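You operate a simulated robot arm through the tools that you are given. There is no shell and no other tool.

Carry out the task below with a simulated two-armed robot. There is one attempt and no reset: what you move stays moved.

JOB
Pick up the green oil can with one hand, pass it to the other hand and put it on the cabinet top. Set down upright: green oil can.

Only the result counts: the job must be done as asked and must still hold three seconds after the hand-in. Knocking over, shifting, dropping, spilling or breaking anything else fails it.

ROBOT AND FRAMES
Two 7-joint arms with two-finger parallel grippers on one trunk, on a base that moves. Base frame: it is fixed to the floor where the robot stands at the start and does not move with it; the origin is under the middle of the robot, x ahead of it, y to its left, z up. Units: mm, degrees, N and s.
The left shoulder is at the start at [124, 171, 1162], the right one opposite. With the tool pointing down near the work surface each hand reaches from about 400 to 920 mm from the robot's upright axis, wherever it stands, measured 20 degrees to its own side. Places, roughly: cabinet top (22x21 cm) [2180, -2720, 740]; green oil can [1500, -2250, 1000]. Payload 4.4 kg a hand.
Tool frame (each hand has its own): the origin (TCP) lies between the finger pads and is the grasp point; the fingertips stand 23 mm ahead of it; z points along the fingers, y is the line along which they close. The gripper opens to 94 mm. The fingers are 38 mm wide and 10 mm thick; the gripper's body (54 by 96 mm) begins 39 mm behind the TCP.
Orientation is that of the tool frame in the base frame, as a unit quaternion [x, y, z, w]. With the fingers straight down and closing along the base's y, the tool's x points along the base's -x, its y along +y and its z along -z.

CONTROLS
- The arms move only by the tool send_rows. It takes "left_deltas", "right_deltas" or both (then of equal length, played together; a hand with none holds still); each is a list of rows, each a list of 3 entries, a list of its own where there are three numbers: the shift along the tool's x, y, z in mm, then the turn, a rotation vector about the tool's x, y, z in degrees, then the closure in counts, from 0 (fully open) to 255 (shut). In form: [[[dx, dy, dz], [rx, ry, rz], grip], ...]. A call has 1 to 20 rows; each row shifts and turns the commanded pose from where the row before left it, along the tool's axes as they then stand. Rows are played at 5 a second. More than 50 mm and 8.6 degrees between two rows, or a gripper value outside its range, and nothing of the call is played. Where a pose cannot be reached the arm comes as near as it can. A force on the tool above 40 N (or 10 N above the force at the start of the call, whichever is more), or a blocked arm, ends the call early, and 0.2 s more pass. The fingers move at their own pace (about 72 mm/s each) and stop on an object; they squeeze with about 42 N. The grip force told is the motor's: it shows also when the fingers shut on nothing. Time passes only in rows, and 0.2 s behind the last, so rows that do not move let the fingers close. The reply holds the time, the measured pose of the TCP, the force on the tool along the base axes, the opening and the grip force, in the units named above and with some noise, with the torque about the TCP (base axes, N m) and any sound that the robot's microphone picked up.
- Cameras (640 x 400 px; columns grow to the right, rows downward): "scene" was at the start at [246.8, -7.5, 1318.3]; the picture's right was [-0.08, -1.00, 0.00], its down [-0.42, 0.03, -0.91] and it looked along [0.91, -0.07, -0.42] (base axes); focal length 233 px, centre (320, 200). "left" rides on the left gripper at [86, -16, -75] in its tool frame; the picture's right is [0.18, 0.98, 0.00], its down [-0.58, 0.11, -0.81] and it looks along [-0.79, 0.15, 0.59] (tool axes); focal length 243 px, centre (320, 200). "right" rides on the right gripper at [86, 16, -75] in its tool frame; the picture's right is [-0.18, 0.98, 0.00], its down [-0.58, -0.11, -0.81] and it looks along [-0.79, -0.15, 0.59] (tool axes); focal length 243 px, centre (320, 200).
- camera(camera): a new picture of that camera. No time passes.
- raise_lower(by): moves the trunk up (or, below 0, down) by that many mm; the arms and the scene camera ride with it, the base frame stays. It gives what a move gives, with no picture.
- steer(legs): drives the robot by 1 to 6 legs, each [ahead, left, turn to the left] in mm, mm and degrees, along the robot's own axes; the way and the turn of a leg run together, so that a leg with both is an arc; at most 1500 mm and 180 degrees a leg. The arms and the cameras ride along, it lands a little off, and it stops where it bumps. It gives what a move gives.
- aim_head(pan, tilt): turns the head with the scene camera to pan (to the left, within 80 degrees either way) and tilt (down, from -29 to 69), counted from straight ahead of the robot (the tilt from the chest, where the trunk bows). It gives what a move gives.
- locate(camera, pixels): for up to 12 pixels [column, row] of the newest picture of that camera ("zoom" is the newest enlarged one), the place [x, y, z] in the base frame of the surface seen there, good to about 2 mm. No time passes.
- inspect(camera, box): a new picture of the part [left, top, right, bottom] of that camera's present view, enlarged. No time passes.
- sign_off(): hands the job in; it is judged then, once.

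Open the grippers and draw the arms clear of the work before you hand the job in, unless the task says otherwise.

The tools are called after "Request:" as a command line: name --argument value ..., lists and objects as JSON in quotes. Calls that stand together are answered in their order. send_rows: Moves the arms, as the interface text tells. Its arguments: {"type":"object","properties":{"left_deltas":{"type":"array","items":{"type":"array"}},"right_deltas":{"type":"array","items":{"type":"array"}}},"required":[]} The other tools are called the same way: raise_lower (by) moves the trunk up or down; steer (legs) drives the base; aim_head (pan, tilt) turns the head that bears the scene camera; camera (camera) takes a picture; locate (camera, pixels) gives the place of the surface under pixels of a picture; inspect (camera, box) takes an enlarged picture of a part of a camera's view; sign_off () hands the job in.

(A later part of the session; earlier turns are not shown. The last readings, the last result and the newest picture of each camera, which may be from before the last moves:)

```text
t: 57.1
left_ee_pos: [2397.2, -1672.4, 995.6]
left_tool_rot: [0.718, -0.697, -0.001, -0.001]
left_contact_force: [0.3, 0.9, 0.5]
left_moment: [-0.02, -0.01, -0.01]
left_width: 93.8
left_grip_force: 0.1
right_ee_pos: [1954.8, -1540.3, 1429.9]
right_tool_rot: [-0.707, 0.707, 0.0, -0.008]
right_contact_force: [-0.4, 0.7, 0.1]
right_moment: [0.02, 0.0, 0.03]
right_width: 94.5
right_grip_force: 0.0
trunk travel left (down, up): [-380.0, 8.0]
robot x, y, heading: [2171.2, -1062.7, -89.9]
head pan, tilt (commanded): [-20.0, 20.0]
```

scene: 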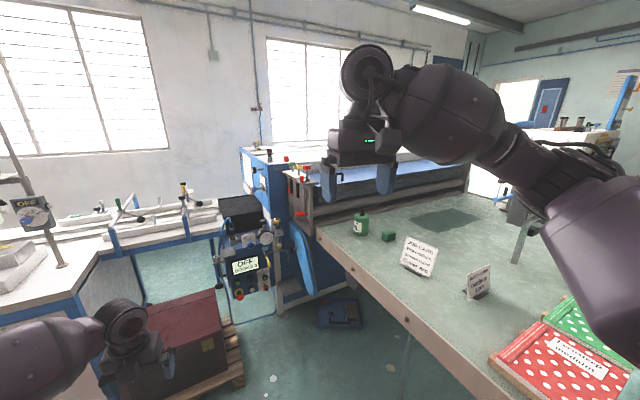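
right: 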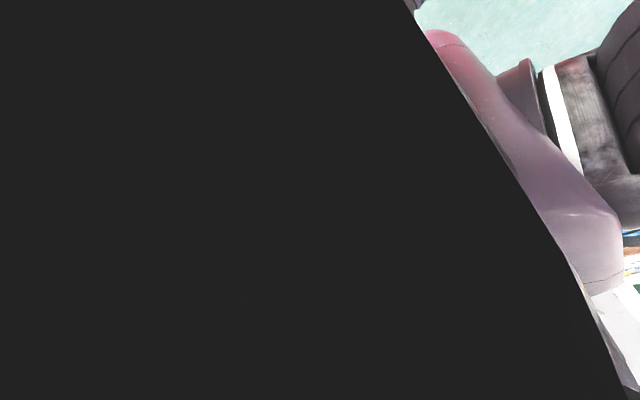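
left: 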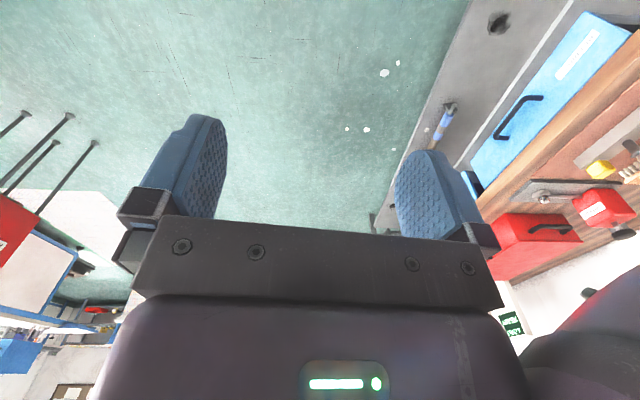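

The right hand is now flipped (camera side forward). I move it 140 mm forward and then pitch it up by 78 degrees so the fingers point ahead, 12 degrees below level.

Request:
send_rows --right_deltas '[[[47, 0, 0], [0, 0, 0], 0], [[47, 0, 0], [0, 0, 0], 0], [[46, 0, 0], [0, 0, 0], 0], [[0, 0, 0], [0, 7.8, 0], 0], [[0, 0, 0], [0, 7.8, 0], 0], [[0, 0, 0], [0, 7.8, 0], 0], [[0, 0, 0], [0, 7.8, 0], 0], [[0, 0, 0], [0, 7.8, 0], 0], [[0, 0, 0], [0, 7.8, 0], 0], [[0, 0, 0], [0, 7.8, 0], 0], [[0, 0, 0], [0, 7.8, 0], 0], [[0, 0, 0], [0, 7.8, 0], 0], [[0, 0, 0], [0, 7.8, 0], 0], [[0, 0, 0], [0, 0, 0], 0]]'

Request:
camera --camera "scene"

```text
t: 60.1
left_ee_pos: [2396.9, -1672.7, 995.6]
left_tool_rot: [0.718, -0.696, 0.0, 0.0]
left_contact_force: [0.1, -0.6, 0.6]
left_moment: [0.0, -0.01, 0.0]
left_width: 93.9
left_grip_force: 0.1
right_ee_pos: [1955.8, -1679.5, 1432.9]
right_tool_rot: [0.549, -0.543, 0.446, 0.452]
right_contact_force: [-0.1, -0.7, -0.6]
right_moment: [-0.02, -0.02, -0.03]
right_width: 93.9
right_grip_force: 0.1
trunk travel left (down, up): [-380.0, 8.0]
robot x, y, heading: [2170.7, -1060.6, -89.5]
head pan, tilt (commanded): [-20.0, 20.0]
```

```text
taken
```

scene: 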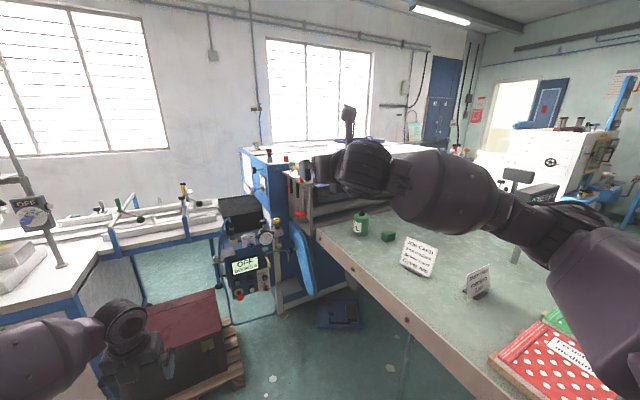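

The right hand's level pose is reached at z 1433. Meanwhile I test the left hand's future placing pose (fingers down, z 840, about 770 mm from the axis) with the trunk raised.

Request:
send_rows --left_deltas '[[[28, -9.5, 39], [0, 0, 0], 0], [[28, -9.5, 39], [0, 0, 0], 0], [[28, -9.5, 39], [0, 0, 0], 0], [[28, -9.5, 39], [0, 0, 0], 0], [[0, 0, 0], [0, 0, 0], 0]]'

Request:
aim_head --pan 25 --tilt 35

Request:
camera --camera "scene"

```text
t: 61.3
left_ee_pos: [2435.3, -1755.2, 863.5]
left_tool_rot: [0.718, -0.696, 0.0, 0.0]
left_contact_force: [0.1, -0.5, 0.6]
left_moment: [0.0, -0.05, -0.01]
left_width: 94.1
left_grip_force: 0.1
left hand out of reach, approached as far as the arm can: row 4
right_ee_pos: [1953.4, -1680.4, 1432.1]
right_tool_rot: [0.549, -0.544, 0.446, 0.451]
right_contact_force: [-0.6, -1.0, -0.4]
right_moment: [-0.03, -0.01, 0.03]
right_width: 94.2
right_grip_force: 0.0
trunk travel left (down, up): [-380.0, 8.0]
robot x, y, heading: [2170.5, -1058.3, -89.8]
head pan, tilt (commanded): [-20.0, 20.0]
```

```text
t: 62.4
left_ee_pos: [2437.0, -1756.0, 863.9]
left_tool_rot: [0.718, -0.696, 0.001, 0.0]
left_contact_force: [0.2, 0.6, 0.7]
left_moment: [-0.01, -0.04, -0.01]
left_width: 94.1
left_grip_force: 0.1
right_ee_pos: [1954.5, -1679.0, 1431.9]
right_tool_rot: [0.549, -0.544, 0.446, 0.451]
right_contact_force: [-0.2, 0.0, 0.6]
right_moment: [0.0, 0.01, -0.01]
right_width: 93.9
right_grip_force: 0.1
trunk travel left (down, up): [-380.0, 8.0]
robot x, y, heading: [2172.9, -1061.2, -89.7]
head pan, tilt (commanded): [25.0, 35.0]
```

```text
taken
```

scene: 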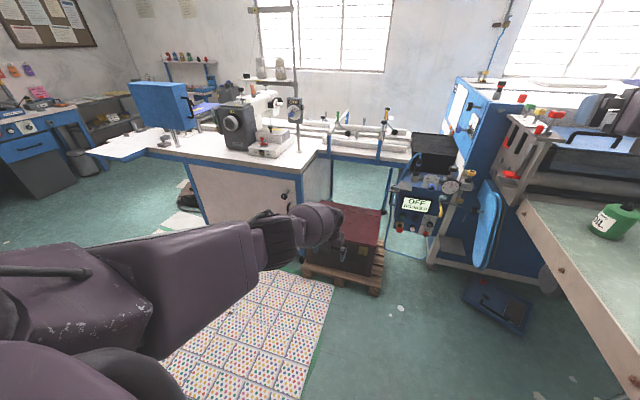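

At full trunk height the left arm is fully stretched at z 864, so for placing I will lower the trunk about 100 mm; the straight arm passes well over the regulator. I now raise the left hand to a safe travel pose.

Request:
send_rows --left_deltas '[[[-15, -2, -44], [0, 0, 0], 0], [[-15, -2, -44], [0, 0, 0], 0], [[-15, -2, -44], [0, 0, 0], 0], [[-15, -2, -44], [0, 0, 0], 0], [[-15, -2, -44], [0, 0, 0], 0], [[-15, -2, -44], [0, 0, 0], 0], [[-15, -2, -44], [0, 0, 0], 0], [[-15, -2, -44], [0, 0, 0], 0], [[-15, -2, -44], [0, 0, 0], 0], [[-15, -2, -44], [0, 0, 0], 0], [[-15, -2, -44], [0, 0, 0], 0], [[-15, -2, -44], [0, 0, 0], 0], [[-15, -2, -44], [0, 0, 0], 0], [[0, 0, 0], [0, 0, 0], 0]]'

```text
t: 65.4
left_ee_pos: [2455.8, -1563.6, 1434.1]
left_tool_rot: [0.718, -0.696, 0.0, -0.001]
left_contact_force: [0.1, 0.1, 0.0]
left_moment: [0.01, -0.01, -0.02]
left_width: 94.1
left_grip_force: 0.0
right_ee_pos: [1955.7, -1682.1, 1432.3]
right_tool_rot: [0.55, -0.543, 0.446, 0.451]
right_contact_force: [-0.8, 0.3, -1.0]
right_moment: [-0.01, 0.01, 0.02]
right_width: 94.1
right_grip_force: 0.0
trunk travel left (down, up): [-380.0, 8.0]
robot x, y, heading: [2173.4, -1062.3, -89.4]
head pan, tilt (commanded): [25.0, 35.0]
```

Both hands are high and clear. I drive to about (2200,-1600), turn to heading -135, then slide to the pick station at about (2211,-1846).

Request:
steer --legs '[[538, 22, 0], [0, 0, -45.6], [166, 182, 0]]'

Request:
aim_head --pan -15 --tilt 40

Request:
camera --camera "scene"

Request:
camera --camera "right"

```text
t: 72.5
left_ee_pos: [2038.6, -2405.7, 1433.2]
left_tool_rot: [-0.388, 0.922, 0.0, 0.0]
left_contact_force: [-1.4, -0.9, 0.3]
left_moment: [0.03, 0.02, -0.01]
left_width: 93.9
left_grip_force: 0.2
right_ee_pos: [1608.1, -2127.0, 1433.0]
right_tool_rot: [-0.293, 0.715, -0.234, -0.589]
right_contact_force: [-0.3, -0.7, -0.4]
right_moment: [-0.05, 0.0, 0.03]
right_width: 94.1
right_grip_force: 0.1
trunk travel left (down, up): [-380.0, 8.0]
robot x, y, heading: [2206.0, -1854.1, -135.7]
head pan, tilt (commanded): [25.0, 35.0]
```

```text
t: 73.5
left_ee_pos: [2038.0, -2404.7, 1434.5]
left_tool_rot: [-0.389, 0.921, 0.0, 0.0]
left_contact_force: [-0.3, -0.4, -0.7]
left_moment: [0.01, -0.02, 0.02]
left_width: 94.0
left_grip_force: 0.0
right_ee_pos: [1607.1, -2126.8, 1432.5]
right_tool_rot: [-0.293, 0.716, -0.234, -0.589]
right_contact_force: [-0.6, 1.7, 1.0]
right_moment: [0.04, 0.01, -0.01]
right_width: 94.1
right_grip_force: 0.0
trunk travel left (down, up): [-380.0, 8.0]
robot x, y, heading: [2208.2, -1854.8, -135.8]
head pan, tilt (commanded): [-15.0, 40.0]
```

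```text
taken
```

scene: 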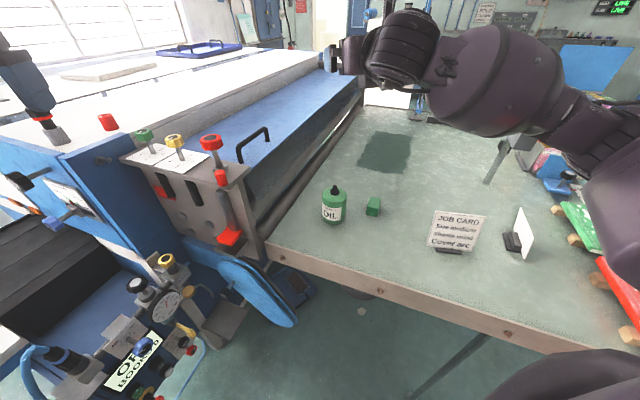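

```text
taken
```

right: 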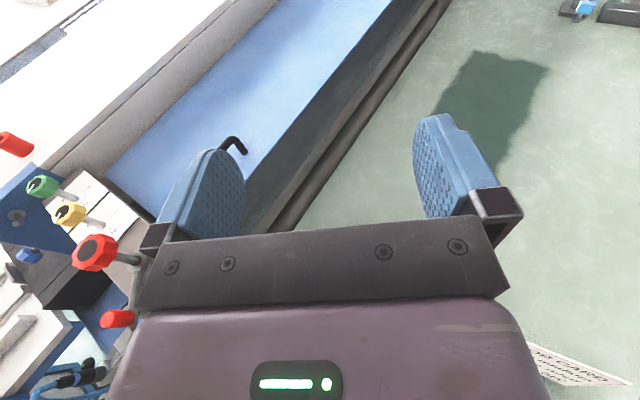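

The can is clearly visible at (333,205) with the green block to its right at (374,206). I zoom in and measure the can precisely.

Request:
inspect --camera "scene" --box '[285, 165, 405, 240]'

```text
5.33 times, centred on (345, 202) of scene
```

zoom: 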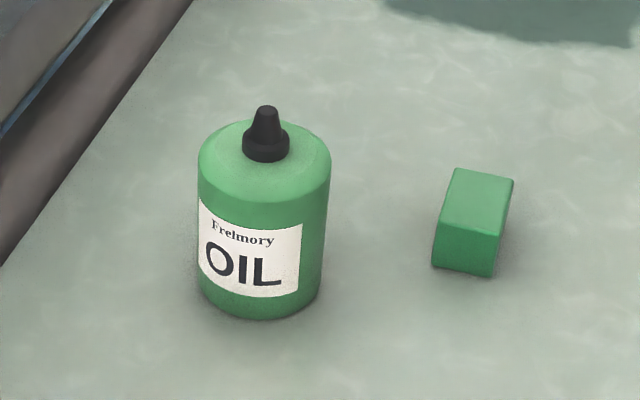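

Request:
locate --camera "zoom" --pixels '[[267, 109], [267, 150], [267, 180], [210, 165], [322, 165], [265, 215], [205, 250], [316, 250], [255, 312], [265, 330], [265, 125], [230, 240]]'

```text
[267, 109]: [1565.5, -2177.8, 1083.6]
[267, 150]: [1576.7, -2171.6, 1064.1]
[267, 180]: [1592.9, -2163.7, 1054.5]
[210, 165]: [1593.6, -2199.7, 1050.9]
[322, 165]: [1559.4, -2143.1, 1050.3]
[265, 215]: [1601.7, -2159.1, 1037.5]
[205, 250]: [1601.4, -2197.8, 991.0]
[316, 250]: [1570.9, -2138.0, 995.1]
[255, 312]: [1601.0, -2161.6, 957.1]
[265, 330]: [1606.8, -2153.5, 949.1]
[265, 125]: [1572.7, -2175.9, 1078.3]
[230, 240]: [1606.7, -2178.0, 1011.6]
```

The can fits a circle centred at (1568,-2177) with radius 38.5; table 949, nozzle tip 1084. I move the right hand back to a standoff 118 mm short of the can and lower it to z 1100, then look.

Request:
send_rows --right_deltas '[[[-5.4, -4.5, -27.2], [0, 0, 0], 0], [[-5.4, -4.5, -27.2], [0, 0, 0], 0], [[-40.7, -0.4, 8.2], [0, 0, 0], 0], [[-40.7, -0.4, 8.2], [0, 0, 0], 0], [[-40.7, -0.4, 8.2], [0, 0, 0], 0], [[-40.7, -0.4, 8.2], [0, 0, 0], 0], [[-40.7, -0.4, 8.2], [0, 0, 0], 0], [[-40.7, -0.4, 8.2], [0, 0, 0], 0], [[-40.7, -0.4, 8.2], [0, 0, 0], 0], [[-40.7, -0.4, 8.2], [0, 0, 0], 0], [[0, 0, 0], [0, 0, 0], 0]]'

Request:
camera --camera "scene"

Request:
camera --camera "right"

```text
t: 76.0
left_ee_pos: [2039.1, -2404.6, 1432.9]
left_tool_rot: [-0.389, 0.921, 0.001, 0.0]
left_contact_force: [0.2, 0.2, 0.0]
left_moment: [0.0, 0.04, 0.01]
left_width: 94.0
left_grip_force: 0.0
right_ee_pos: [1652.5, -2096.8, 1380.6]
right_tool_rot: [-0.293, 0.715, -0.235, -0.59]
right_contact_force: [-0.1, -0.2, 0.0]
right_moment: [0.03, 0.03, 0.02]
right_width: 93.9
right_grip_force: 0.1
right hand out of reach, approached as far as the arm can: row 4, 5, 6, 7, 8, 9, 10
trunk travel left (down, up): [-380.0, 8.0]
robot x, y, heading: [2202.9, -1848.0, -135.8]
head pan, tilt (commanded): [-15.0, 40.0]
```

```text
taken
```

scene: 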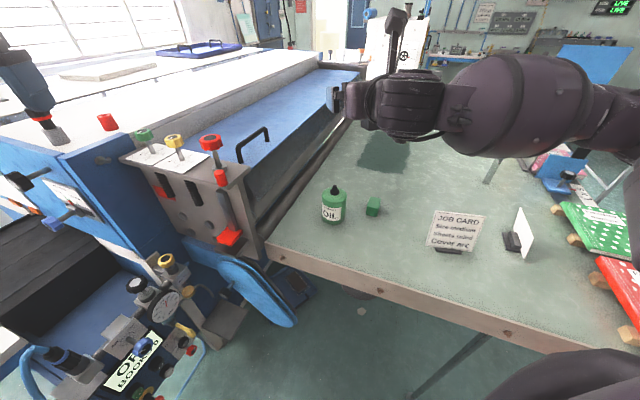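

```text
taken
```

right: 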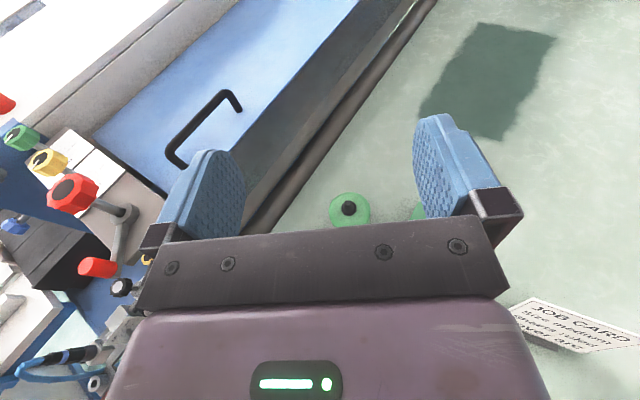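

The hand stopped at z 1381: with the wrist that close to the shoulder the elbow is fully folded. I go forward 80 mm, descend to z 1180 (still above the nozzle tip at 1084), then pull back to the standoff.

Request:
send_rows --right_deltas '[[[7.9, 0, 39.2], [0, 0, 0], 0], [[7.9, 0, 39.2], [0, 0, 0], 0], [[-39.2, -0.4, 7.9], [0, 0, 0], 0], [[-39.2, -0.4, 7.9], [0, 0, 0], 0], [[-39.2, -0.4, 7.9], [0, 0, 0], 0], [[-39.2, -0.4, 7.9], [0, 0, 0], 0], [[-39.2, -0.4, 7.9], [0, 0, 0], 0], [[0, 0, 0], [0, 0, 0], 0]]'

```text
t: 77.8
left_ee_pos: [2040.1, -2404.6, 1434.4]
left_tool_rot: [-0.389, 0.921, 0.0, 0.0]
left_contact_force: [0.5, 0.4, 0.0]
left_moment: [-0.03, -0.01, 0.0]
left_width: 94.0
left_grip_force: 0.1
right_ee_pos: [1597.3, -2151.3, 1382.8]
right_tool_rot: [-0.293, 0.715, -0.234, -0.59]
right_contact_force: [0.6, 0.2, 0.4]
right_moment: [0.01, -0.01, 0.01]
right_width: 93.9
right_grip_force: 0.0
right hand out of reach, approached as far as the arm can: row 3, 4, 5, 6, 7
trunk travel left (down, up): [-380.0, 8.0]
robot x, y, heading: [2208.1, -1853.1, -135.7]
head pan, tilt (commanded): [-15.0, 40.0]
```

The right wrist cannot go low in this camera-up pose (roll joint limit), while the left arm already proved it can. So I swap roles: left picks from the side, right receives from above. I turn the right hand back to fingers-down and pitch the left hand level, both high above everything.

Request:
send_rows --left_deltas '[[[37, 0, 0], [0, 0, 0], 0], [[37, 0, 0], [0, 0, 0], 0], [[37, 0, 0], [0, 0, 0], 0], [[0, 0, 0], [0, 7.8, 0], 0], [[0, 0, 0], [0, 7.8, 0], 0], [[0, 0, 0], [0, 7.8, 0], 0], [[0, 0, 0], [0, 7.8, 0], 0], [[0, 0, 0], [0, 7.8, 0], 0], [[0, 0, 0], [0, 7.8, 0], 0], [[0, 0, 0], [0, 7.8, 0], 0], [[0, 0, 0], [0, 7.8, 0], 0], [[0, 0, 0], [0, 7.8, 0], 0], [[0, 0, 0], [0, 7.8, 0], 0], [[0, 0, 0], [0, 0, 0], 0]]' --right_deltas '[[[0, 0, 0], [0, -7.8, 0], 0], [[0, 0, 0], [0, -7.8, 0], 0], [[0, 0, 0], [0, -7.8, 0], 0], [[0, 0, 0], [0, -7.8, 0], 0], [[0, 0, 0], [0, -7.8, 0], 0], [[0, 0, 0], [0, -7.8, 0], 0], [[0, 0, 0], [0, -7.8, 0], 0], [[0, 0, 0], [0, -7.8, 0], 0], [[0, 0, 0], [0, -7.8, 0], 0], [[0, 0, 0], [0, -7.8, 0], 0], [[-43, 0, 0], [0, 0, 0], 0], [[-43, 0, 0], [0, 0, 0], 0], [[-43, 0, 0], [0, 0, 0], 0], [[0, 0, 0], [0, 0, 0], 0]]'

```text
t: 80.8
left_ee_pos: [1960.4, -2484.5, 1432.9]
left_tool_rot: [-0.302, 0.716, -0.245, -0.58]
left_contact_force: [-0.1, -0.2, 0.3]
left_moment: [-0.01, 0.06, -0.02]
left_width: 94.2
left_grip_force: 0.1
right_ee_pos: [1687.3, -2062.6, 1376.2]
right_tool_rot: [-0.375, 0.927, 0.003, -0.008]
right_contact_force: [0.2, 0.5, 0.1]
right_moment: [-0.02, 0.0, 0.03]
right_width: 94.2
right_grip_force: 0.1
trunk travel left (down, up): [-380.0, 8.0]
robot x, y, heading: [2205.1, -1854.3, -136.1]
head pan, tilt (commanded): [-15.0, 40.0]
```

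Both hands are in their new orientations. I turn to heading -165 and shift to the left-hand pick station near (2146,-1791).

Request:
steer --legs '[[0, -40, 0], [0, 0, -28.9], [44, -40, 0]]'

Request:
aim_head --pan 15 --tilt 40

Request:
camera --camera "scene"

Request:
camera --camera "left"

```text
t: 83.8
left_ee_pos: [1607.2, -2234.3, 1433.0]
left_tool_rot: [-0.115, 0.769, -0.093, -0.622]
left_contact_force: [-0.6, 0.2, -0.5]
left_moment: [-0.02, -0.01, 0.0]
left_width: 94.0
left_grip_force: 0.0
right_ee_pos: [1569.8, -1731.2, 1376.6]
right_tool_rot: [-0.132, 0.991, 0.005, -0.007]
right_contact_force: [-0.7, -0.3, -0.2]
right_moment: [0.01, -0.01, -0.01]
right_width: 94.0
right_grip_force: 0.0
trunk travel left (down, up): [-380.0, 8.0]
robot x, y, heading: [2124.8, -1796.5, -164.3]
head pan, tilt (commanded): [-15.0, 40.0]
```

```text
t: 84.8
left_ee_pos: [1607.8, -2236.0, 1433.9]
left_tool_rot: [-0.115, 0.768, -0.093, -0.623]
left_contact_force: [-0.4, 0.6, -0.3]
left_moment: [-0.01, -0.04, -0.01]
left_width: 94.1
left_grip_force: 0.0
right_ee_pos: [1570.7, -1732.9, 1376.5]
right_tool_rot: [-0.132, 0.991, 0.005, -0.005]
right_contact_force: [-0.1, 0.0, 0.2]
right_moment: [0.01, 0.04, 0.02]
right_width: 94.1
right_grip_force: 0.0
trunk travel left (down, up): [-380.0, 8.0]
robot x, y, heading: [2125.4, -1799.8, -164.5]
head pan, tilt (commanded): [15.0, 40.0]
```

```text
taken
```

scene: 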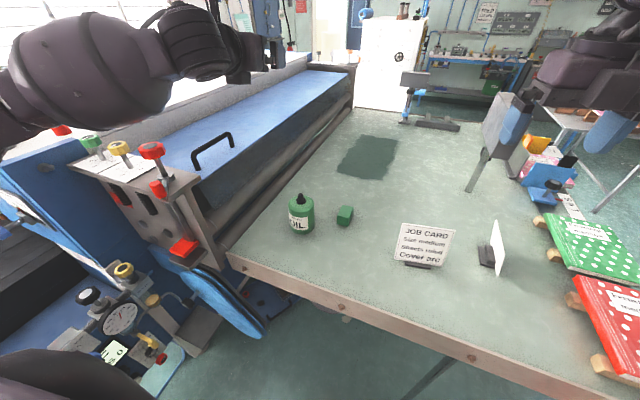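

```text
taken
```

left: 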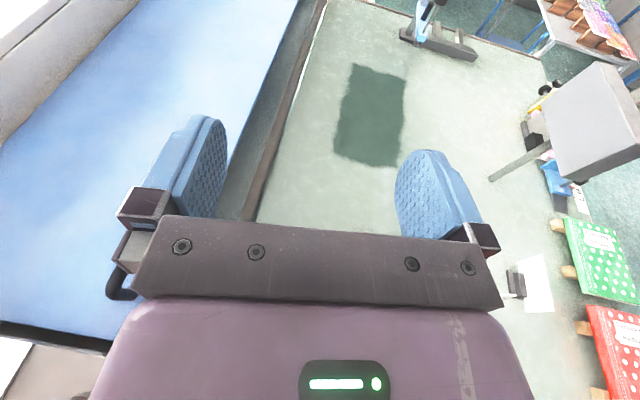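

The can is at (301,213) in the scene picture. I zoom in and re-measure it from this station, and also check the machine parts closest to the left forearm.

Request:
inspect --camera "scene" --box '[240, 175, 360, 250]'

Request:
locate --camera "scene" --pixels '[[152, 150], [185, 248], [200, 185], [230, 250], [170, 180], [120, 148], [90, 145], [230, 135], [305, 215], [200, 160], [215, 240], [90, 295]]'

```text
5.33 times, centred on (300, 212) of scene
```

zoom: 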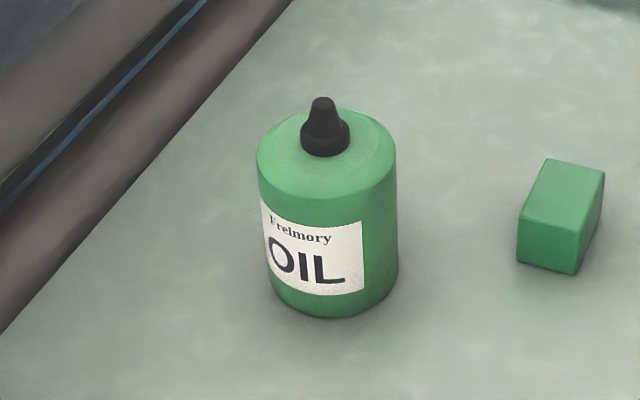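

```text
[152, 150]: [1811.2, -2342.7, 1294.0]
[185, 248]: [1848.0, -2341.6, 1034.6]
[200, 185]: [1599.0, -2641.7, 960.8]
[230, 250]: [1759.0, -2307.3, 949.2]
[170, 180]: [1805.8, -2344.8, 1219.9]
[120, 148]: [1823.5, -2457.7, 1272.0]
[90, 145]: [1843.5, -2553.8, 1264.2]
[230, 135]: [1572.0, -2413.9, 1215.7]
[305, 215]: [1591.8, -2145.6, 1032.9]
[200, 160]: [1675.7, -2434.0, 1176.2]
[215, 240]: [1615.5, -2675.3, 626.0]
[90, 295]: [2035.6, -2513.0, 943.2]
```

Machine parts near the arm's path (red lever (1848,-2341), knob top 1294) leave about 70 mm to the planned forearm. I lower the left hand to z 1200 first, then draw it back to the standoff.

Request:
locate --camera "zoom" --pixels '[[322, 101], [322, 150], [268, 160], [385, 160], [265, 240], [390, 240], [330, 200], [330, 312], [280, 290], [375, 290], [330, 235], [325, 330]]'

Request:
send_rows --left_deltas '[[[-46, 0, 9.7], [0, 0, 0], 0], [[-46, 0, 9.7], [0, 0, 0], 0], [[-46, 0, 9.7], [0, 0, 0], 0], [[-46, 0, 9.7], [0, 0, 0], 0], [[-46, 0, 9.7], [0, 0, 0], 0], [[0, 0, 0], [0, 0, 0], 0]]'

```text
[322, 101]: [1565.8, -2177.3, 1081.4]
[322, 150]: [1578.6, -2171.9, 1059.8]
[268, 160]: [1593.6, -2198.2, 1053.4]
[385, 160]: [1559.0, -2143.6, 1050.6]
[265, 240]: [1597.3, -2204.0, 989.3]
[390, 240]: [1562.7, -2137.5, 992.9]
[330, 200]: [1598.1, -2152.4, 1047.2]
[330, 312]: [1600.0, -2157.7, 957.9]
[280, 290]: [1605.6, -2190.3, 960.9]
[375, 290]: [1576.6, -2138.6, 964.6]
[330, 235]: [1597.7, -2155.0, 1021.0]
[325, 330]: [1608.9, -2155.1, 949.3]
```

```text
t: 86.1
left_ee_pos: [1611.4, -2240.2, 1333.2]
left_tool_rot: [0.133, -0.686, 0.1, 0.708]
left_contact_force: [0.4, -0.2, -0.2]
left_moment: [-0.01, 0.03, -0.01]
left_width: 93.8
left_grip_force: 0.1
right_ee_pos: [1588.7, -1715.7, 1381.3]
right_tool_rot: [-0.134, 0.991, -0.001, -0.013]
right_contact_force: [-0.3, 1.3, -0.6]
right_moment: [-0.01, 0.03, 0.01]
right_width: 94.2
right_grip_force: 0.1
trunk travel left (down, up): [-380.0, 8.0]
robot x, y, heading: [2126.4, -1798.7, -164.0]
head pan, tilt (commanded): [15.0, 40.0]
stopped in row 6 (left hand): the arm was blocked; the commanded pose is now the measured one
```

The left arm was blocked at z 1333 with the hand tilted; something touches. I look at once before moving anything.

Request:
camera --camera "scene"

Request:
camera --camera "left"

```text
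taken
```

scene: 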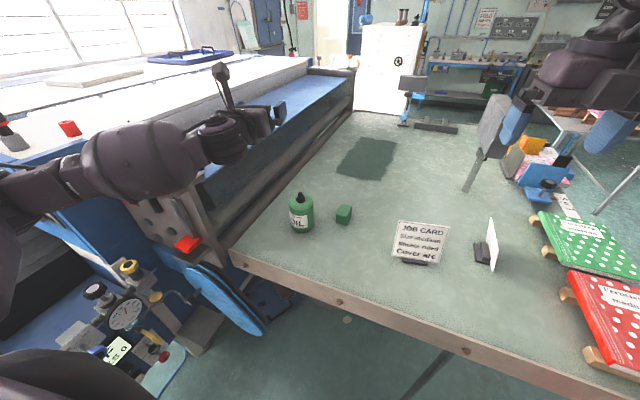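

```text
taken
```

left: 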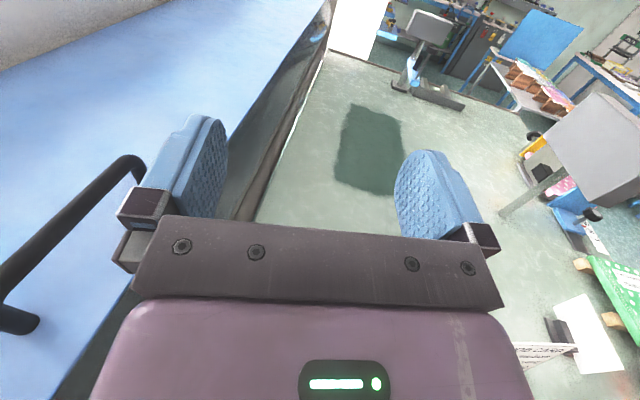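

The left forearm has come to rest against the machine's control knobs (around (1811,-2343,1294)). I lift the hand straight up right away.

Request:
send_rows --left_deltas '[[[15, 0, 0], [0, 0, 0], 0], [[25, 0, 0], [0, 0, 0], 0], [[25, 0, 0], [0, 0, 0], 0], [[25, 0, 0], [0, 0, 0], 0], [[25, 0, 0], [0, 0, 0], 0]]'

Request:
camera --camera "scene"

```text
t: 87.3
left_ee_pos: [1594.4, -2265.8, 1423.8]
left_tool_rot: [-0.138, 0.698, -0.097, -0.696]
left_contact_force: [0.5, 0.1, 0.2]
left_moment: [0.0, 0.0, 0.01]
left_width: 93.8
left_grip_force: 0.3
right_ee_pos: [1571.8, -1733.3, 1377.3]
right_tool_rot: [-0.133, 0.991, 0.005, -0.006]
right_contact_force: [0.4, 0.6, -0.5]
right_moment: [-0.03, 0.01, 0.02]
right_width: 93.8
right_grip_force: 0.1
trunk travel left (down, up): [-380.0, 8.0]
robot x, y, heading: [2123.9, -1798.1, -164.6]
head pan, tilt (commanded): [15.0, 40.0]
```

```text
taken
```

scene: 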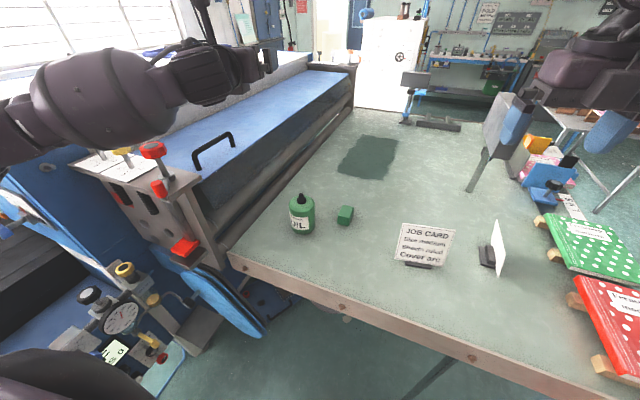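

Contact is released. To keep the forearm well off the machine I change the station: back away to about (2129,-1676) and turn to heading -155, so the elbow stays over the free aisle. Then I check the knobs.

Request:
steer --legs '[[-37, -116, 0], [0, 0, 9.6]]'

Request:
camera --camera "scene"

Request:
inspect --camera "scene" --box '[40, 100, 280, 250]'

```text
t: 89.7
left_ee_pos: [1684.3, -2225.0, 1424.2]
left_tool_rot: [0.198, -0.684, 0.154, 0.685]
left_contact_force: [-1.0, 0.1, -0.8]
left_moment: [0.02, -0.02, -0.02]
left_width: 94.1
left_grip_force: 0.1
right_ee_pos: [1572.1, -1703.5, 1376.4]
right_tool_rot: [-0.216, 0.976, 0.005, -0.007]
right_contact_force: [-0.5, -0.1, 0.2]
right_moment: [-0.01, -0.01, 0.0]
right_width: 94.2
right_grip_force: 0.0
trunk travel left (down, up): [-380.0, 8.0]
robot x, y, heading: [2131.8, -1680.9, -154.9]
head pan, tilt (commanded): [15.0, 40.0]
```

```text
taken
```

scene: 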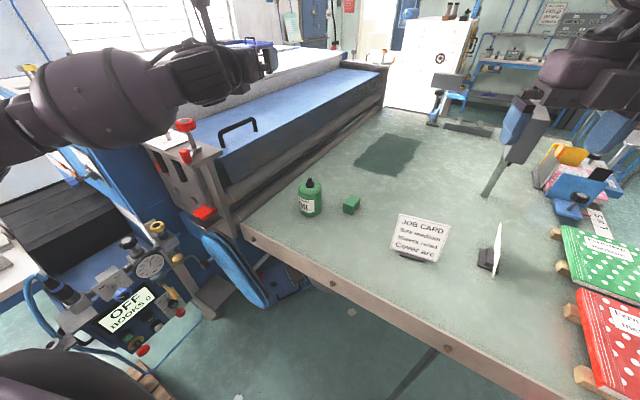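

```text
2.67 times, centred on (160, 175) of scene
```

zoom: 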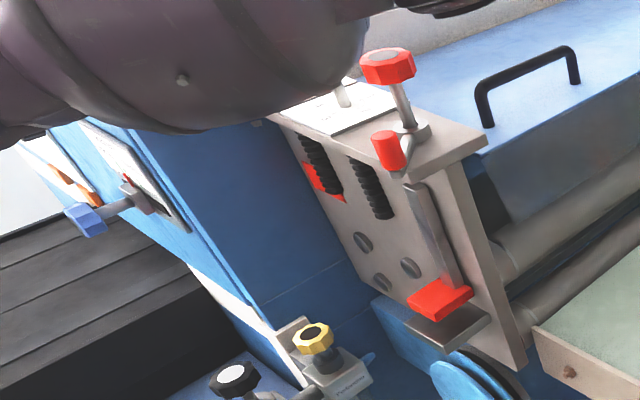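

The machine's knobs look intact. The left hand has picked up a small roll, so I correct the roll by 3.5 degrees, tilt it 11 degrees down again and shift it sideways over the standoff, still high.

Request:
send_rows --left_deltas '[[[0, 0, 0], [0, 0, 3.5], 0], [[0, 0, 0], [0, -5.6, 0], 0], [[0, 0, 0], [0, -5.6, 0], 0], [[-2.7, 32.7, -12.9], [0, 0, 0], 0], [[-2.7, 32.7, -12.9], [0, 0, 0], 0], [[-2.7, 32.7, -12.9], [0, 0, 0], 0], [[0, 0, 0], [0, 0, 0], 0]]'

```text
t: 91.3
left_ee_pos: [1672.5, -2120.4, 1424.2]
left_tool_rot: [-0.193, 0.752, -0.158, -0.61]
left_contact_force: [0.2, -0.2, 0.0]
left_moment: [0.0, -0.02, -0.03]
left_width: 94.0
left_grip_force: 0.0
right_ee_pos: [1573.8, -1704.7, 1377.6]
right_tool_rot: [-0.216, 0.976, 0.005, -0.008]
right_contact_force: [0.3, -0.4, -0.2]
right_moment: [0.03, 0.0, 0.0]
right_width: 93.9
right_grip_force: 0.0
trunk travel left (down, up): [-380.0, 8.0]
robot x, y, heading: [2127.8, -1673.1, -154.6]
head pan, tilt (commanded): [15.0, 40.0]
```

Orientation is right (12 degrees down, no roll) and the hand is over the standoff. I lower it in short steps, checking the arm's clearance.

Request:
send_rows --left_deltas '[[[-44.7, 0, 9.5], [0, 0, 0], 0], [[-44.7, 0, 9.5], [0, 0, 0], 0], [[-44.7, 0, 9.5], [0, 0, 0], 0], [[0, 0, 0], [0, 0, 0], 0]]'

Request:
camera --camera "scene"

```text
t: 92.3
left_ee_pos: [1673.6, -2120.6, 1286.8]
left_tool_rot: [-0.192, 0.753, -0.157, -0.61]
left_contact_force: [-0.3, 0.4, 0.2]
left_moment: [-0.01, -0.03, 0.01]
left_width: 94.4
left_grip_force: 0.0
right_ee_pos: [1572.6, -1703.7, 1377.5]
right_tool_rot: [-0.216, 0.976, 0.004, -0.007]
right_contact_force: [0.0, 0.1, 0.8]
right_moment: [-0.02, 0.01, 0.0]
right_width: 94.2
right_grip_force: 0.1
trunk travel left (down, up): [-380.0, 8.0]
robot x, y, heading: [2124.8, -1675.1, -154.8]
head pan, tilt (commanded): [15.0, 40.0]
```

```text
taken
```

scene: 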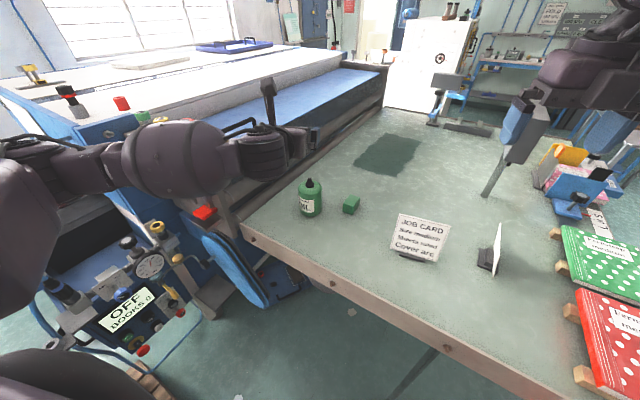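

The hand tracks exactly (z 1287). I check the distance of forearm and elbow from the machine by measuring arm points before going lower.

Request:
locate --camera "scene" --pixels '[[290, 150], [262, 150], [200, 140], [200, 185], [170, 190], [140, 180], [100, 180], [60, 180], [30, 220], [262, 180], [215, 165], [130, 150]]'

```text
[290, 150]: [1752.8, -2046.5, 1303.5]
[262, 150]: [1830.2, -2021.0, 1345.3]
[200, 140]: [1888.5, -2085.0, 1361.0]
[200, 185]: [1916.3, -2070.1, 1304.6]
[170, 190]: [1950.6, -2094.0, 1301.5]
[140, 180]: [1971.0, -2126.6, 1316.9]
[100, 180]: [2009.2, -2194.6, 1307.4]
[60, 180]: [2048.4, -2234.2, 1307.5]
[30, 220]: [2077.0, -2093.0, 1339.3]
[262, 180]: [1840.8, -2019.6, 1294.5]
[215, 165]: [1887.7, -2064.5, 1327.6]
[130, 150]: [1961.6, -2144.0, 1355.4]
```

The forearm keeps about 130 mm from the machine's lever and over 200 mm from the regulator. I continue down to about z 1100.

Request:
send_rows --left_deltas '[[[-44.7, 0, 9.5], [0, 0, 0], 0], [[-44.7, 0, 9.5], [0, 0, 0], 0], [[-44.7, 0, 9.5], [0, 0, 0], 0], [[-44.7, 0, 9.5], [0, 0, 0], 0], [[0, 0, 0], [0, 0, 0], 0]]'

Request:
camera --camera "scene"

Request:
camera --camera "left"

```text
t: 93.5
left_ee_pos: [1673.9, -2120.2, 1101.9]
left_tool_rot: [-0.193, 0.752, -0.158, -0.61]
left_contact_force: [0.4, 0.5, -1.4]
left_moment: [0.01, 0.01, 0.01]
left_width: 93.8
left_grip_force: 0.1
right_ee_pos: [1572.6, -1703.2, 1377.6]
right_tool_rot: [-0.217, 0.976, 0.004, -0.008]
right_contact_force: [0.1, 0.2, 0.5]
right_moment: [-0.02, -0.01, 0.03]
right_width: 93.9
right_grip_force: 0.0
trunk travel left (down, up): [-380.0, 8.0]
robot x, y, heading: [2125.5, -1675.9, -154.8]
head pan, tilt (commanded): [15.0, 40.0]
```

```text
taken
```

scene: 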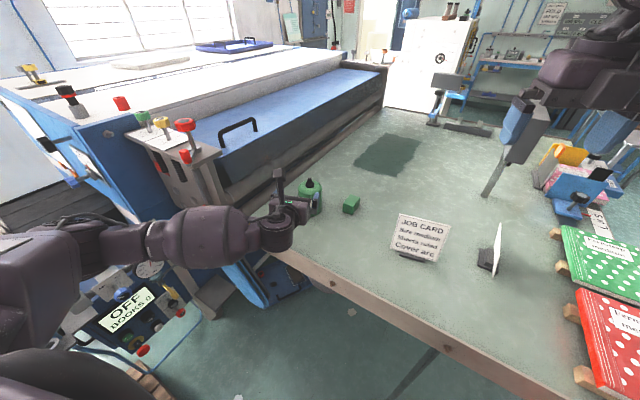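

```text
taken
```

left: 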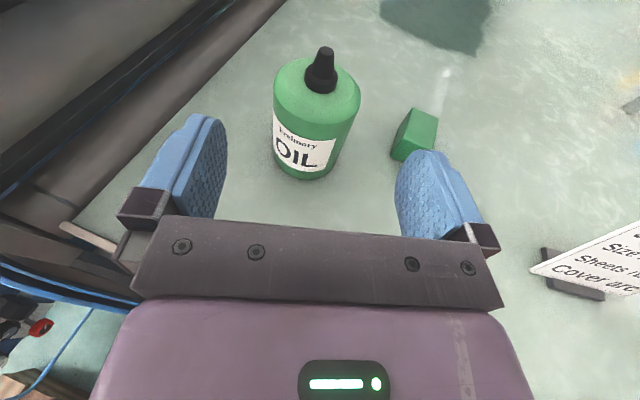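

The wrist view shows the can at (316,120), nicely centred between the fingers (columns 215 and 405). I measure it with this camera, then lower further to z about 995.

Request:
locate --camera "left" --pixels '[[322, 52], [322, 92], [285, 90], [352, 100], [278, 130], [350, 130], [300, 175], [320, 110], [305, 150], [340, 150], [410, 145], [300, 190]]'

Request:
send_rows --left_deltas '[[[-44, 0, 9.4], [0, 0, 0], 0], [[-44, 0, 9.4], [0, 0, 0], 0], [[0, 0, 0], [0, 0, 0], 0]]'

Request:
camera --camera "scene"

```text
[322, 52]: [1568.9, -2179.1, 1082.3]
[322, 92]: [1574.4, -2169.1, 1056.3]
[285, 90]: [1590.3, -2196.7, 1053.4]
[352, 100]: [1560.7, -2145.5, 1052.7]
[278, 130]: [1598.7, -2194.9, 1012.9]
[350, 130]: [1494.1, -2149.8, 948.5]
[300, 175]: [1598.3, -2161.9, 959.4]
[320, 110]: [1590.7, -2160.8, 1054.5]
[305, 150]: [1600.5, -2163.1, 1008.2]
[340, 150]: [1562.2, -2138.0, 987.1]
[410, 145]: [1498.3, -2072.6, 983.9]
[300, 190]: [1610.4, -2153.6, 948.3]
```

```text
t: 94.3
left_ee_pos: [1673.4, -2119.5, 1014.5]
left_tool_rot: [-0.194, 0.752, -0.158, -0.61]
left_contact_force: [0.7, -0.2, 0.1]
left_moment: [0.0, 0.02, -0.03]
left_width: 94.0
left_grip_force: 0.1
right_ee_pos: [1571.9, -1702.5, 1376.9]
right_tool_rot: [-0.216, 0.976, 0.005, -0.007]
right_contact_force: [1.3, 0.0, 0.4]
right_moment: [-0.02, 0.01, -0.01]
right_width: 94.0
right_grip_force: 0.1
trunk travel left (down, up): [-380.0, 8.0]
robot x, y, heading: [2128.9, -1673.5, -154.6]
head pan, tilt (commanded): [15.0, 40.0]
```

```text
taken
```

scene: 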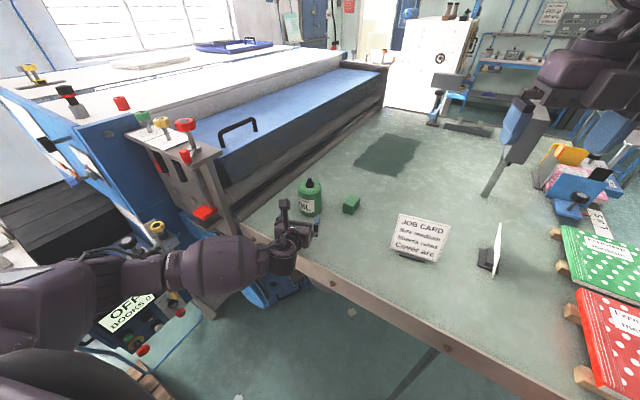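

Hand at z 1014. I check how low the wrist and forearm hang relative to the table top (949) before moving in.

Request:
inspect --camera "scene" --box '[160, 170, 340, 282]'

Request:
locate --camera "scene" --pixels '[[283, 262], [283, 272], [265, 270], [240, 285], [215, 290], [185, 285], [283, 245], [300, 240], [230, 240], [270, 240], [150, 275], [295, 265]]'

```text
3.56 times, centred on (250, 226) of scene
```

zoom: 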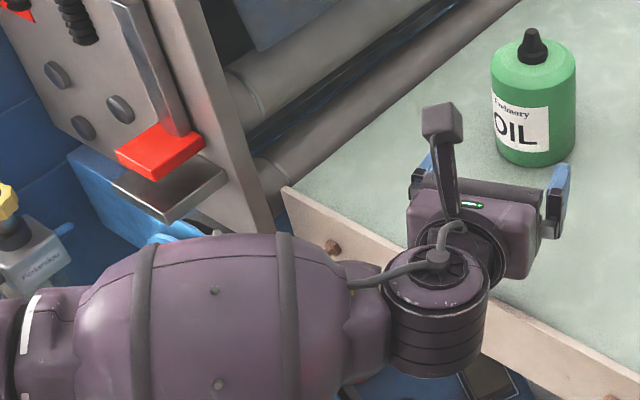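

```text
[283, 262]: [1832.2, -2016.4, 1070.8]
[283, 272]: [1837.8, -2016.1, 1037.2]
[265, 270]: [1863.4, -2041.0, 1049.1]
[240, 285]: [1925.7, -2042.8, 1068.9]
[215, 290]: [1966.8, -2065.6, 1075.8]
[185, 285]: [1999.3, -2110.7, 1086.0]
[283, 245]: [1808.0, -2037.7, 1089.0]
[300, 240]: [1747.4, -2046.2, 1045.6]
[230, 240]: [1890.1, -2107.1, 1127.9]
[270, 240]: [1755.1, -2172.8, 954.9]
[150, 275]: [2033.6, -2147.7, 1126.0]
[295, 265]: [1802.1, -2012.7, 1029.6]
```

The wrist bottom is about level with the TCP, so at z 991 it clears the table by about 40 mm. I lower 23 mm and advance 60 mm, then check the wrist view.

Request:
send_rows --left_deltas '[[[-23, 0, 4.9], [0, 0, 0], 0], [[4.2, 0.1, 19.6], [0, 0, 0], 0], [[4.2, 0.1, 19.6], [0, 0, 0], 0], [[4.2, 0.1, 19.6], [0, 0, 0], 0], [[0, 0, 0], [0, 0, 0], 0]]'

Request:
camera --camera "left"

Request:
camera --camera "scene"

```text
t: 95.5
left_ee_pos: [1620.1, -2150.3, 991.0]
left_tool_rot: [-0.193, 0.752, -0.158, -0.609]
left_contact_force: [0.3, -0.3, 0.5]
left_moment: [0.02, 0.0, 0.0]
left_width: 93.6
left_grip_force: 0.0
right_ee_pos: [1572.1, -1702.6, 1377.2]
right_tool_rot: [-0.216, 0.976, 0.003, -0.008]
right_contact_force: [-0.9, 0.3, -0.2]
right_moment: [0.0, 0.05, -0.03]
right_width: 93.8
right_grip_force: 0.1
trunk travel left (down, up): [-380.0, 8.0]
robot x, y, heading: [2130.2, -1678.2, -154.9]
head pan, tilt (commanded): [15.0, 40.0]
```

```text
taken
```

left: 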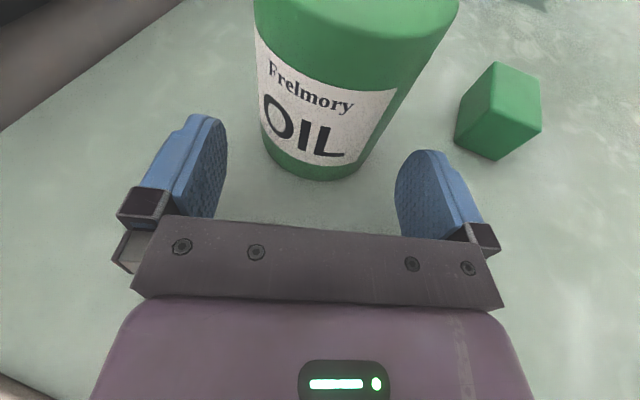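

```text
taken
```

scene: 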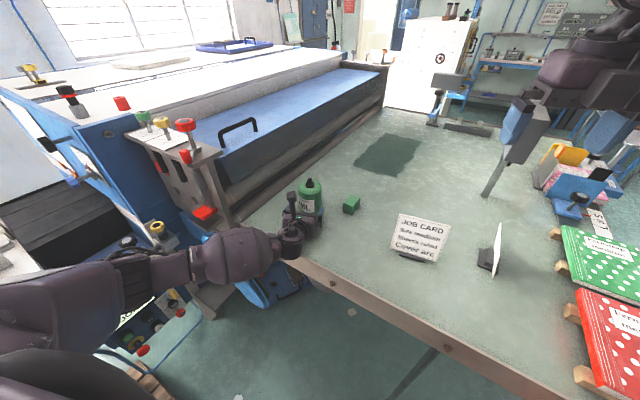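

The can sits between the fingers with margin on both sides (lateral offset about 2 mm). I advance the last 51 mm.

Request:
send_rows --left_deltas '[[[3.6, 0.6, 16.8], [0, 0, 0], 0], [[3.6, 0.6, 16.8], [0, 0, 0], 0], [[3.5, 0.6, 16.8], [0, 0, 0], 0], [[0, 0, 0], [0, 0, 0], 0]]'

Request:
camera --camera "left"

Request:
inspect --camera "scene" --box '[200, 160, 380, 272]'

```text
t: 96.5
left_ee_pos: [1573.8, -2174.8, 991.6]
left_tool_rot: [-0.194, 0.753, -0.158, -0.609]
left_contact_force: [0.7, -0.1, -0.2]
left_moment: [0.0, 0.02, -0.01]
left_width: 93.8
left_grip_force: 0.2
right_ee_pos: [1572.4, -1703.5, 1376.7]
right_tool_rot: [-0.217, 0.976, 0.005, -0.008]
right_contact_force: [-0.3, -0.7, 0.0]
right_moment: [0.02, 0.03, -0.06]
right_width: 93.9
right_grip_force: 0.1
trunk travel left (down, up): [-380.0, 8.0]
robot x, y, heading: [2127.2, -1673.8, -154.6]
head pan, tilt (commanded): [15.0, 40.0]
```

```text
taken
```

left: 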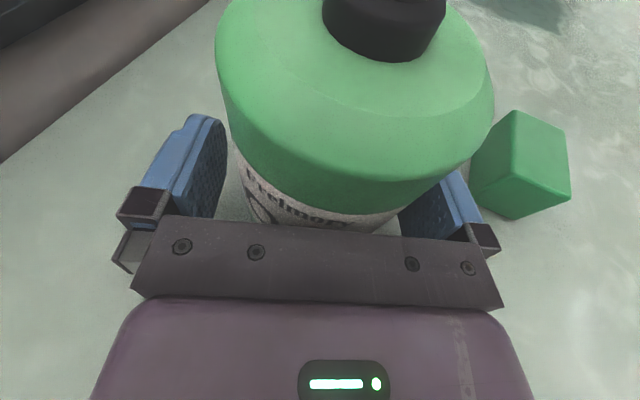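

```text
3.56 times, centred on (290, 216) of scene
```

zoom: 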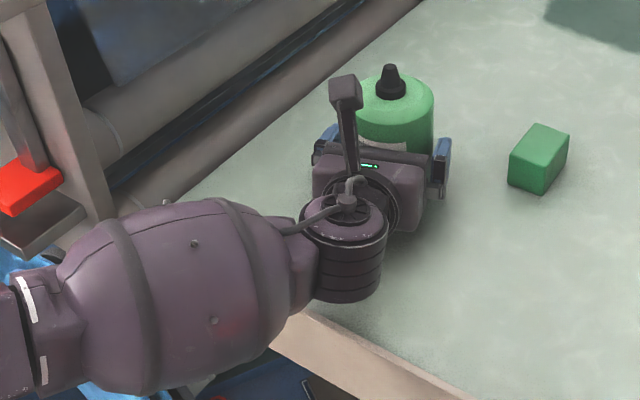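

The can is inside the fingers with no contact. I close the left gripper.

Request:
send_rows --left_deltas '[[[0, 0, 0], [0, 0, 0], 120], [[0, 0, 0], [0, 0, 0], 255], [[0, 0, 0], [0, 0, 0], 255], [[0, 0, 0], [0, 0, 0], 255]]'

Request:
camera --camera "left"

```text
t: 97.5
left_ee_pos: [1573.5, -2173.2, 990.9]
left_tool_rot: [-0.192, 0.753, -0.157, -0.609]
left_contact_force: [-0.9, 1.5, -0.2]
left_moment: [0.12, 0.09, 0.02]
left_width: 79.2
left_grip_force: 42.3
right_ee_pos: [1572.1, -1703.7, 1378.9]
right_tool_rot: [-0.217, 0.976, 0.004, -0.007]
right_contact_force: [0.5, 0.1, 0.3]
right_moment: [0.0, 0.01, -0.02]
right_width: 93.8
right_grip_force: 0.1
trunk travel left (down, up): [-380.0, 8.0]
robot x, y, heading: [2128.0, -1676.8, -155.0]
head pan, tilt (commanded): [15.0, 40.0]
```

```text
taken
```

left: 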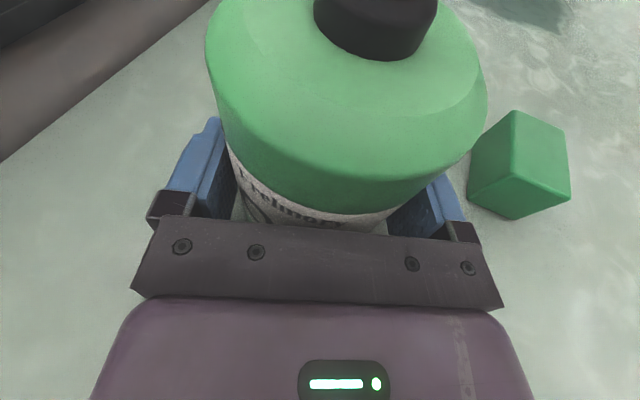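

Gripped: opening 79.2 mm with 42 N. I lift straight up, first gently, then to about z 1130.

Request:
send_rows --left_deltas '[[[9.8, 0, -2.1], [0, 0, 0], 255], [[19.6, 0, -4.2], [0, 0, 0], 255], [[29.3, 0, -6.2], [0, 0, 0], 255], [[39.1, 0, -8.3], [0, 0, 0], 255], [[39.1, 0, -8.3], [0, 0, 0], 255], [[0, 0, 0], [0, 0, 0], 255]]'

Request:
camera --camera "scene"

Request:
camera --camera "left"

```text
t: 98.9
left_ee_pos: [1571.4, -2174.1, 1129.7]
left_tool_rot: [-0.192, 0.753, -0.157, -0.609]
left_contact_force: [0.8, 0.4, -3.9]
left_moment: [0.04, -0.02, 0.04]
left_width: 78.8
left_grip_force: 41.6
right_ee_pos: [1571.7, -1704.0, 1377.6]
right_tool_rot: [-0.216, 0.976, 0.004, -0.007]
right_contact_force: [-0.8, -0.2, -0.2]
right_moment: [0.0, -0.02, 0.01]
right_width: 94.0
right_grip_force: 0.1
trunk travel left (down, up): [-380.0, 8.0]
robot x, y, heading: [2128.4, -1673.6, -154.9]
head pan, tilt (commanded): [15.0, 40.0]
```

```text
taken
```

scene: 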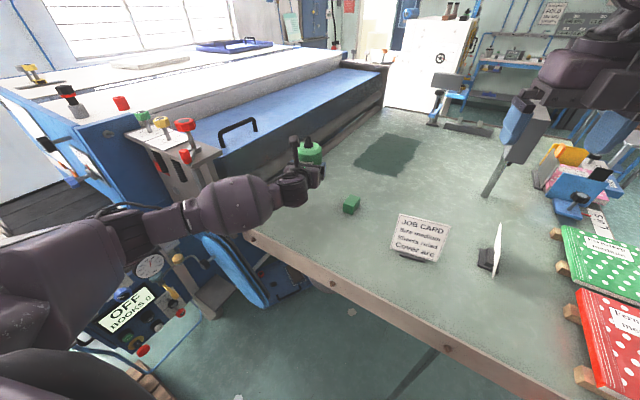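

```text
taken
```

left: 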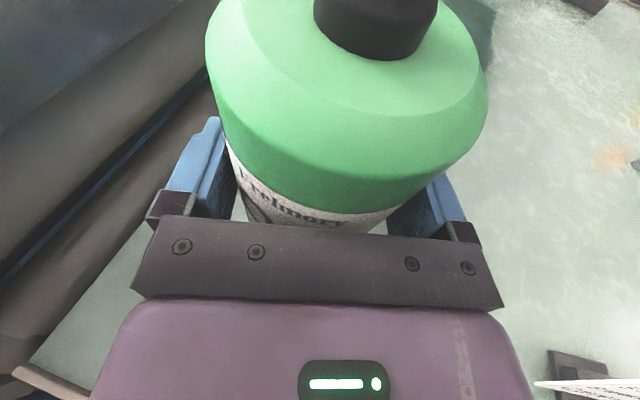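

The can is lifted cleanly (weight about 4 N, block untouched). I carry it in front of the robot's middle, to about (1561,-1974,1190), for the handover.

Request:
send_rows --left_deltas '[[[6.8, 30, -16.3], [0, 0, 0], 255], [[6.8, 30, -16.3], [0, 0, 0], 255], [[6.8, 30, -16.3], [0, 0, 0], 255], [[6.8, 30, -16.3], [0, 0, 0], 255], [[6.8, 30, -16.3], [0, 0, 0], 255], [[6.9, 30, -16.4], [0, 0, 0], 255], [[0, 0, 0], [0, 0, 0], 255]]'

Request:
aim_head --pan 0 --tilt 30

Request:
camera --camera "scene"

```text
t: 100.5
left_ee_pos: [1561.5, -1973.1, 1191.3]
left_tool_rot: [-0.193, 0.753, -0.157, -0.609]
left_contact_force: [-0.4, -0.3, -5.2]
left_moment: [0.05, 0.0, -0.02]
left_width: 78.8
left_grip_force: 41.6
right_ee_pos: [1572.8, -1705.3, 1375.6]
right_tool_rot: [-0.217, 0.976, 0.005, -0.007]
right_contact_force: [0.1, -1.1, 0.7]
right_moment: [-0.01, 0.0, 0.0]
right_width: 93.9
right_grip_force: 0.0
trunk travel left (down, up): [-380.0, 8.0]
robot x, y, heading: [2129.2, -1671.2, -154.7]
head pan, tilt (commanded): [15.0, 40.0]
```

```text
t: 101.3
left_ee_pos: [1560.9, -1970.8, 1191.2]
left_tool_rot: [-0.192, 0.753, -0.157, -0.61]
left_contact_force: [-0.7, -0.4, -2.9]
left_moment: [0.01, -0.06, -0.01]
left_width: 78.8
left_grip_force: 42.0
right_ee_pos: [1571.6, -1703.3, 1377.5]
right_tool_rot: [-0.216, 0.976, 0.004, -0.007]
right_contact_force: [-0.7, -0.3, -0.7]
right_moment: [0.04, -0.01, 0.04]
right_width: 94.1
right_grip_force: 0.0
trunk travel left (down, up): [-380.0, 8.0]
robot x, y, heading: [2128.3, -1675.8, -154.9]
head pan, tilt (commanded): [0.0, 30.0]
```

```text
taken
```

scene: 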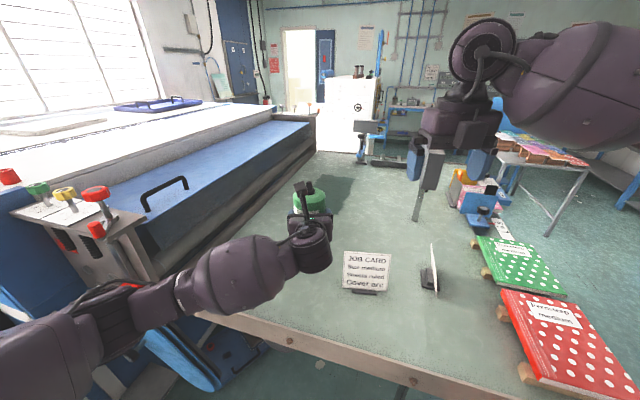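

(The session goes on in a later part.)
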